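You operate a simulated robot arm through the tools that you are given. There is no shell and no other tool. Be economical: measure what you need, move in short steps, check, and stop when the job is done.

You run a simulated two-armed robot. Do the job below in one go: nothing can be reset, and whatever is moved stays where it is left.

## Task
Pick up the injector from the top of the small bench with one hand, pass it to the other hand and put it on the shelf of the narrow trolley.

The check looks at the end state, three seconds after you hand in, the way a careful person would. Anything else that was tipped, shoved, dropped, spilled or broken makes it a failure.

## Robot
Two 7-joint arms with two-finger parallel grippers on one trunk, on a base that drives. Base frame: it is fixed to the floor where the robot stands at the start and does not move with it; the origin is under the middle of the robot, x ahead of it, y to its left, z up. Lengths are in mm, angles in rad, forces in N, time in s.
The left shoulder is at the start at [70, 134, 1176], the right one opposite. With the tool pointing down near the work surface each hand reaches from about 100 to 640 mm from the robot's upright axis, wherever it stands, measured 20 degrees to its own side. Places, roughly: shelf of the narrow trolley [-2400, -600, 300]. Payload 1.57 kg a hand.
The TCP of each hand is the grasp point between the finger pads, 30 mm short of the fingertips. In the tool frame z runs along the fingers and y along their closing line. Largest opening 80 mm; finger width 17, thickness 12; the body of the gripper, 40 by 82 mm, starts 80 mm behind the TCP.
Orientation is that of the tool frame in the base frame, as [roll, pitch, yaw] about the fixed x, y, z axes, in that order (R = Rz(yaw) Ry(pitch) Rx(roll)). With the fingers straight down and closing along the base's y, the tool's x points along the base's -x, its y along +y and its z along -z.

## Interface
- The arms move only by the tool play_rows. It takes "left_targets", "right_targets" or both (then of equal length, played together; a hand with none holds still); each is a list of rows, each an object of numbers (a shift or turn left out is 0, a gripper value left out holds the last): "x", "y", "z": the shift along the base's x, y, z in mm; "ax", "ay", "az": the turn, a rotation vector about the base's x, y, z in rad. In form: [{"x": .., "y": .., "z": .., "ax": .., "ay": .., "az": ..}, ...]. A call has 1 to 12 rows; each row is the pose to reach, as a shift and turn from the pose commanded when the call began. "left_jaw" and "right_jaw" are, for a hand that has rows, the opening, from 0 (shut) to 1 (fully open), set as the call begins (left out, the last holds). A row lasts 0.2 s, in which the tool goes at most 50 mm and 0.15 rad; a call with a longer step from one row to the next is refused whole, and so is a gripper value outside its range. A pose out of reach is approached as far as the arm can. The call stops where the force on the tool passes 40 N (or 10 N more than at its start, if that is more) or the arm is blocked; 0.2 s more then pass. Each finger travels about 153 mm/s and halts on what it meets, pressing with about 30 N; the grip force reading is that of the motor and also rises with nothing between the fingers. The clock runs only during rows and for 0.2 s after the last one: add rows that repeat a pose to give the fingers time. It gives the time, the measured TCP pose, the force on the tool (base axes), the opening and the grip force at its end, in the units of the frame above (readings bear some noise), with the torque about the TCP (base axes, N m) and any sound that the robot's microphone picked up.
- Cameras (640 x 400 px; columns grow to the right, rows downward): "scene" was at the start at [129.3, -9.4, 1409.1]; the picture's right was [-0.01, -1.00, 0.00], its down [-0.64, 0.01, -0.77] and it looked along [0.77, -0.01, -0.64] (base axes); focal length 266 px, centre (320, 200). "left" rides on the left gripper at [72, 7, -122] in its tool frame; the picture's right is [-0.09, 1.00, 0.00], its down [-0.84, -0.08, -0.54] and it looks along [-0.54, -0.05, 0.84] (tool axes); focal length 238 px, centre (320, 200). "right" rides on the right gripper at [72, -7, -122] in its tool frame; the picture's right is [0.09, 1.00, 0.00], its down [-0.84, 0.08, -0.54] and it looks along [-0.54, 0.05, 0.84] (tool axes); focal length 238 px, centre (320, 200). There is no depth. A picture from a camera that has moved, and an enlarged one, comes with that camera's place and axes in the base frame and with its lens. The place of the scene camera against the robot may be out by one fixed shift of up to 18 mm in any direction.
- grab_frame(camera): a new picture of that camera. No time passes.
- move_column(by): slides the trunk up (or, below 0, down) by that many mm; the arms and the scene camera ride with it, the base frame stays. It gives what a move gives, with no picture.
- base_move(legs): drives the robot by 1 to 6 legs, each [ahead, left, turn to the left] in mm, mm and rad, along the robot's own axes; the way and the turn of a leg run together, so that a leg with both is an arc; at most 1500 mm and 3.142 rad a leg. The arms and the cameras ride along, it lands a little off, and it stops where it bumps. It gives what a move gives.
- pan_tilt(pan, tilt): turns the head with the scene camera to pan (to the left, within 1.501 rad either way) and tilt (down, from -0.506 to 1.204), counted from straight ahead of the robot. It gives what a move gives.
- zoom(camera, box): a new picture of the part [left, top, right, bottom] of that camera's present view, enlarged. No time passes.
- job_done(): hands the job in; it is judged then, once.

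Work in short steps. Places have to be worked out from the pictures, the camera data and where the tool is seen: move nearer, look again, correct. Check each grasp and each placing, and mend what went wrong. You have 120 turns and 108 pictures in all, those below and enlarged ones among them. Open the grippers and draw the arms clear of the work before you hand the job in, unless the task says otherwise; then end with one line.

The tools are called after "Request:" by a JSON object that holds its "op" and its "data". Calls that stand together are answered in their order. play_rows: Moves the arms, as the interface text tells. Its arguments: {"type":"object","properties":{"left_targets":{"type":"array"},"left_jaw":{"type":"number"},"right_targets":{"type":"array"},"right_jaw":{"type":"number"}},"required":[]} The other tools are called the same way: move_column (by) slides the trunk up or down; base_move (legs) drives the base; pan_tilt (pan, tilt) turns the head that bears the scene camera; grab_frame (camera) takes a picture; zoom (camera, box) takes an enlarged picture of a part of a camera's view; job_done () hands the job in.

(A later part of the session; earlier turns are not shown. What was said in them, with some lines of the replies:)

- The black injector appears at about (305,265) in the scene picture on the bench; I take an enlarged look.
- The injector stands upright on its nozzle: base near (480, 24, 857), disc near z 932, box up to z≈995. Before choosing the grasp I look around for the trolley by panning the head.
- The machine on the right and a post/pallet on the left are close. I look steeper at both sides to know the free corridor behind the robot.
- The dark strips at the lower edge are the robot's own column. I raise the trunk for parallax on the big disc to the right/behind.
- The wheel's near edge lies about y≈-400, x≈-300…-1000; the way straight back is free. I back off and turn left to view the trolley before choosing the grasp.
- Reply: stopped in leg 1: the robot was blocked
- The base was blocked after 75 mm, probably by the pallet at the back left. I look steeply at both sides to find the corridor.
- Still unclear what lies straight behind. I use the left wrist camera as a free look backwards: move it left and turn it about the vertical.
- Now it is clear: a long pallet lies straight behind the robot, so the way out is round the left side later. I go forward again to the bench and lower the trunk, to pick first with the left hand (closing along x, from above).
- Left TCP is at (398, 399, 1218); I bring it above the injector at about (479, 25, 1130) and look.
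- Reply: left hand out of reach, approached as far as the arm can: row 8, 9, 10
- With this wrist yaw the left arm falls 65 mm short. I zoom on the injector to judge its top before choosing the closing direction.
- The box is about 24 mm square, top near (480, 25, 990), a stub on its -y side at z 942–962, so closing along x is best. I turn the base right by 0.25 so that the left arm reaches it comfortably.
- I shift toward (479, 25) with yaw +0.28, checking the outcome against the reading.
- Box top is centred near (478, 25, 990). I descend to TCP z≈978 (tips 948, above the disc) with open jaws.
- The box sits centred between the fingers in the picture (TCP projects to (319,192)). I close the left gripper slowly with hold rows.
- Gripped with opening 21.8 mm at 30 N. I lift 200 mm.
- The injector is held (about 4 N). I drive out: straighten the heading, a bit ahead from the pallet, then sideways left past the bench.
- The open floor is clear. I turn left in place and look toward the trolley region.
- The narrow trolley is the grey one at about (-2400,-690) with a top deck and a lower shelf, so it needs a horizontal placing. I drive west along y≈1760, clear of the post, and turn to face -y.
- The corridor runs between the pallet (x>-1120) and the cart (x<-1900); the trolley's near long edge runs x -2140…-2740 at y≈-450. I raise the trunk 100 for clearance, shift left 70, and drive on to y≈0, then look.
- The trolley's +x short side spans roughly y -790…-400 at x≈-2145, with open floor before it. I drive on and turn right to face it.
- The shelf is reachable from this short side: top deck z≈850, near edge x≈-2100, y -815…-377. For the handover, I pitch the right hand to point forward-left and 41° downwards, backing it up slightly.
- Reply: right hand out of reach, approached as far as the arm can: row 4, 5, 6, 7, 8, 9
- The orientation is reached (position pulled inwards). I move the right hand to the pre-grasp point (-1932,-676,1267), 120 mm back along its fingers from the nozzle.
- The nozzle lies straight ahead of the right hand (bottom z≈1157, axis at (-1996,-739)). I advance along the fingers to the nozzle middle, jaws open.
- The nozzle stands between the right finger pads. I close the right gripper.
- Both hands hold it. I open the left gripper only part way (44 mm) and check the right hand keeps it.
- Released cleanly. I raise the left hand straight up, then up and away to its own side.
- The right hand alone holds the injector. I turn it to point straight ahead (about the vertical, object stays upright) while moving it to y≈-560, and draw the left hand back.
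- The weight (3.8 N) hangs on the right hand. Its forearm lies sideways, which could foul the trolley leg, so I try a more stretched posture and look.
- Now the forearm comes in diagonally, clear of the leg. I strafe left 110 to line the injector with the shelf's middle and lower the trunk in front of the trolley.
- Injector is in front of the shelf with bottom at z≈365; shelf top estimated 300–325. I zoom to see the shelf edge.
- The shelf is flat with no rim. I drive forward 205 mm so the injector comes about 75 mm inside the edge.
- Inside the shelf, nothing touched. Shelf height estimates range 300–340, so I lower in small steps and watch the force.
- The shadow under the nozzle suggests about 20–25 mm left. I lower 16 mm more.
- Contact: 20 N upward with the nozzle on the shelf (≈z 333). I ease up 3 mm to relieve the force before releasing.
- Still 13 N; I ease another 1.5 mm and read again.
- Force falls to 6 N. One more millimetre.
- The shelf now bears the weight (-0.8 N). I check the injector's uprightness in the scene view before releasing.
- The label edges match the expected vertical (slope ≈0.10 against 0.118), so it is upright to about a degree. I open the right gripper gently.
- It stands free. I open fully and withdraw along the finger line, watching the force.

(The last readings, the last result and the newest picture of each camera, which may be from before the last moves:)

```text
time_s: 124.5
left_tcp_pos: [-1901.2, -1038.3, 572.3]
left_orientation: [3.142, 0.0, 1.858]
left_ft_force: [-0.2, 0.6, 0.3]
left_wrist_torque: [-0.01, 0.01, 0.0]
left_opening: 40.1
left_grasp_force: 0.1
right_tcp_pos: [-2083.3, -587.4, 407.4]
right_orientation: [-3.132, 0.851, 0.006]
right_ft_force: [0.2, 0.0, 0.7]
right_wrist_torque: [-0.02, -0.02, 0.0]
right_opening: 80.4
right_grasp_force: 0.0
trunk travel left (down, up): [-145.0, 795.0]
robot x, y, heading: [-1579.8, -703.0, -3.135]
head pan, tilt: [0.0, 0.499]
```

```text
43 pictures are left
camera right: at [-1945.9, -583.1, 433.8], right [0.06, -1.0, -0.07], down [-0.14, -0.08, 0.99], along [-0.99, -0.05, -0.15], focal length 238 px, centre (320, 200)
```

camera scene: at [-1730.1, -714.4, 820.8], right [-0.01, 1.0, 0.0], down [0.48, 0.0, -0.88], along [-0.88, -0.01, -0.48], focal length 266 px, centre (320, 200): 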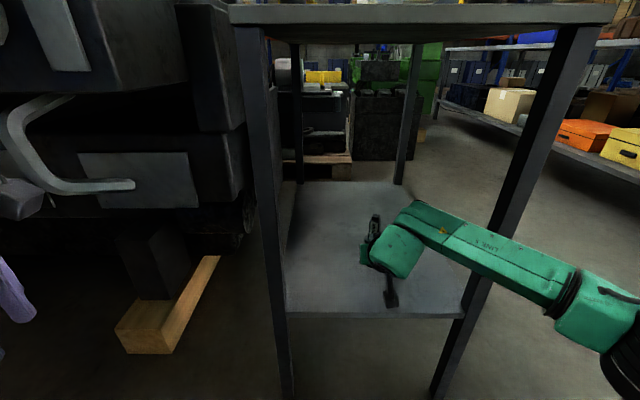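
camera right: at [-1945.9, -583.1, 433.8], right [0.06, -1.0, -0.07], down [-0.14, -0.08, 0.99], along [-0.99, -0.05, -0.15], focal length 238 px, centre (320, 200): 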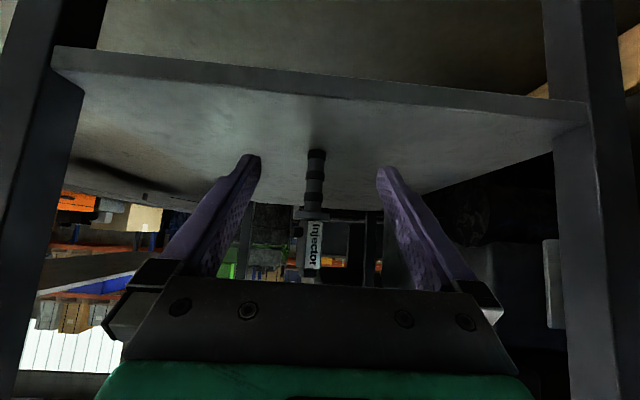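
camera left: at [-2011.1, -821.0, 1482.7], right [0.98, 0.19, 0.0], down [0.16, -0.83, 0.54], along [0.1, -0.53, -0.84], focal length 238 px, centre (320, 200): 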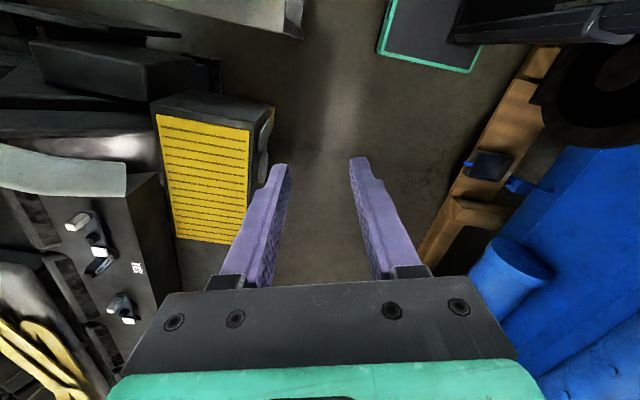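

The injector stands upright on the shelf. I back the base off 200 mm and take a last look.

Request:
{"op": "base_move", "data": {"legs": [[-200, 0, 0]]}}

Request:
{"op": "grab_frame", "data": {"camera": "scene"}}

Request:
{"op": "grab_frame", "data": {"camera": "right"}}

```text
time_s: 126.1
left_tcp_pos: [-1700.6, -1036.1, 570.8]
left_orientation: [3.14, 0.001, 1.857]
left_ft_force: [-1.1, 0.1, -0.2]
left_wrist_torque: [-0.01, 0.0, 0.0]
left_opening: 40.2
left_grasp_force: 0.0
right_tcp_pos: [-1884.7, -587.1, 408.7]
right_orientation: [-3.134, 0.849, 0.005]
right_ft_force: [-0.6, -0.2, 0.4]
right_wrist_torque: [0.05, 0.01, 0.0]
right_opening: 80.1
right_grasp_force: 0.1
trunk travel left (down, up): [-145.0, 795.0]
robot x, y, heading: [-1384.0, -702.8, -3.136]
head pan, tilt: [0.0, 0.499]
```

```text
42 pictures are left
camera scene: at [-1528.7, -713.1, 820.9], right [-0.01, 1.0, 0.0], down [0.48, 0.0, -0.88], along [-0.88, -0.01, -0.48], focal length 266 px, centre (320, 200)
```

scene: 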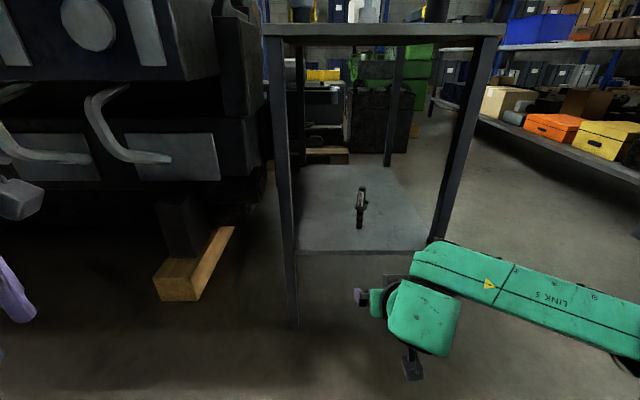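

```text
41 pictures are left
camera right: at [-1745.4, -581.6, 433.7], right [0.06, -1.0, -0.08], down [-0.14, -0.08, 0.99], along [-0.99, -0.05, -0.15], focal length 238 px, centre (320, 200)
```

right: 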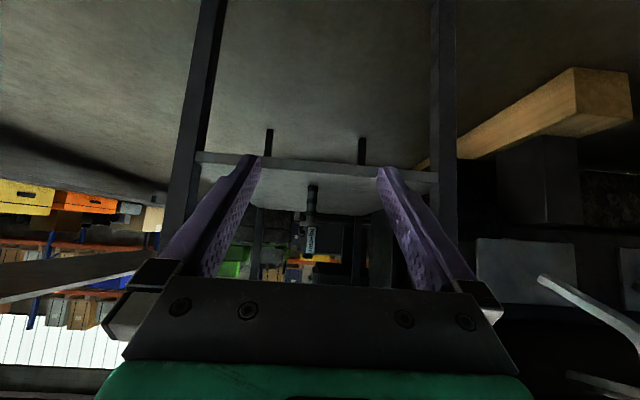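

The injector stands on the shelf and the arms are clear of the trolley. I open the left gripper fully, then hand in.

Request:
{"op": "play_rows", "data": {"left_targets": [{"z": 0}, {"z": 0}], "left_jaw": 1}}

Request:
{"op": "job_done", "data": {}}

```text
time_s: 126.7
left_tcp_pos: [-1699.4, -1036.1, 571.0]
left_orientation: [3.141, 0.0, 1.857]
left_ft_force: [0.4, -0.3, 0.1]
left_wrist_torque: [-0.02, 0.0, 0.01]
left_opening: 80.0
left_grasp_force: 0.1
right_tcp_pos: [-1884.6, -587.6, 407.2]
right_orientation: [-3.132, 0.85, 0.004]
right_ft_force: [0.0, 0.5, -0.3]
right_wrist_torque: [-0.01, -0.02, -0.02]
right_opening: 79.9
right_grasp_force: 0.2
trunk travel left (down, up): [-145.0, 795.0]
robot x, y, heading: [-1380.8, -706.6, -3.134]
head pan, tilt: [0.0, 0.499]
```

```text
The job is handed in.
```

The injector was picked up with the left hand, passed to the right hand and left standing upright on the trolley's shelf, with both arms clear; early on the base bumped something behind it, probably the pallet, and stopped after about 75 mm, and I saw nothing moved by it.
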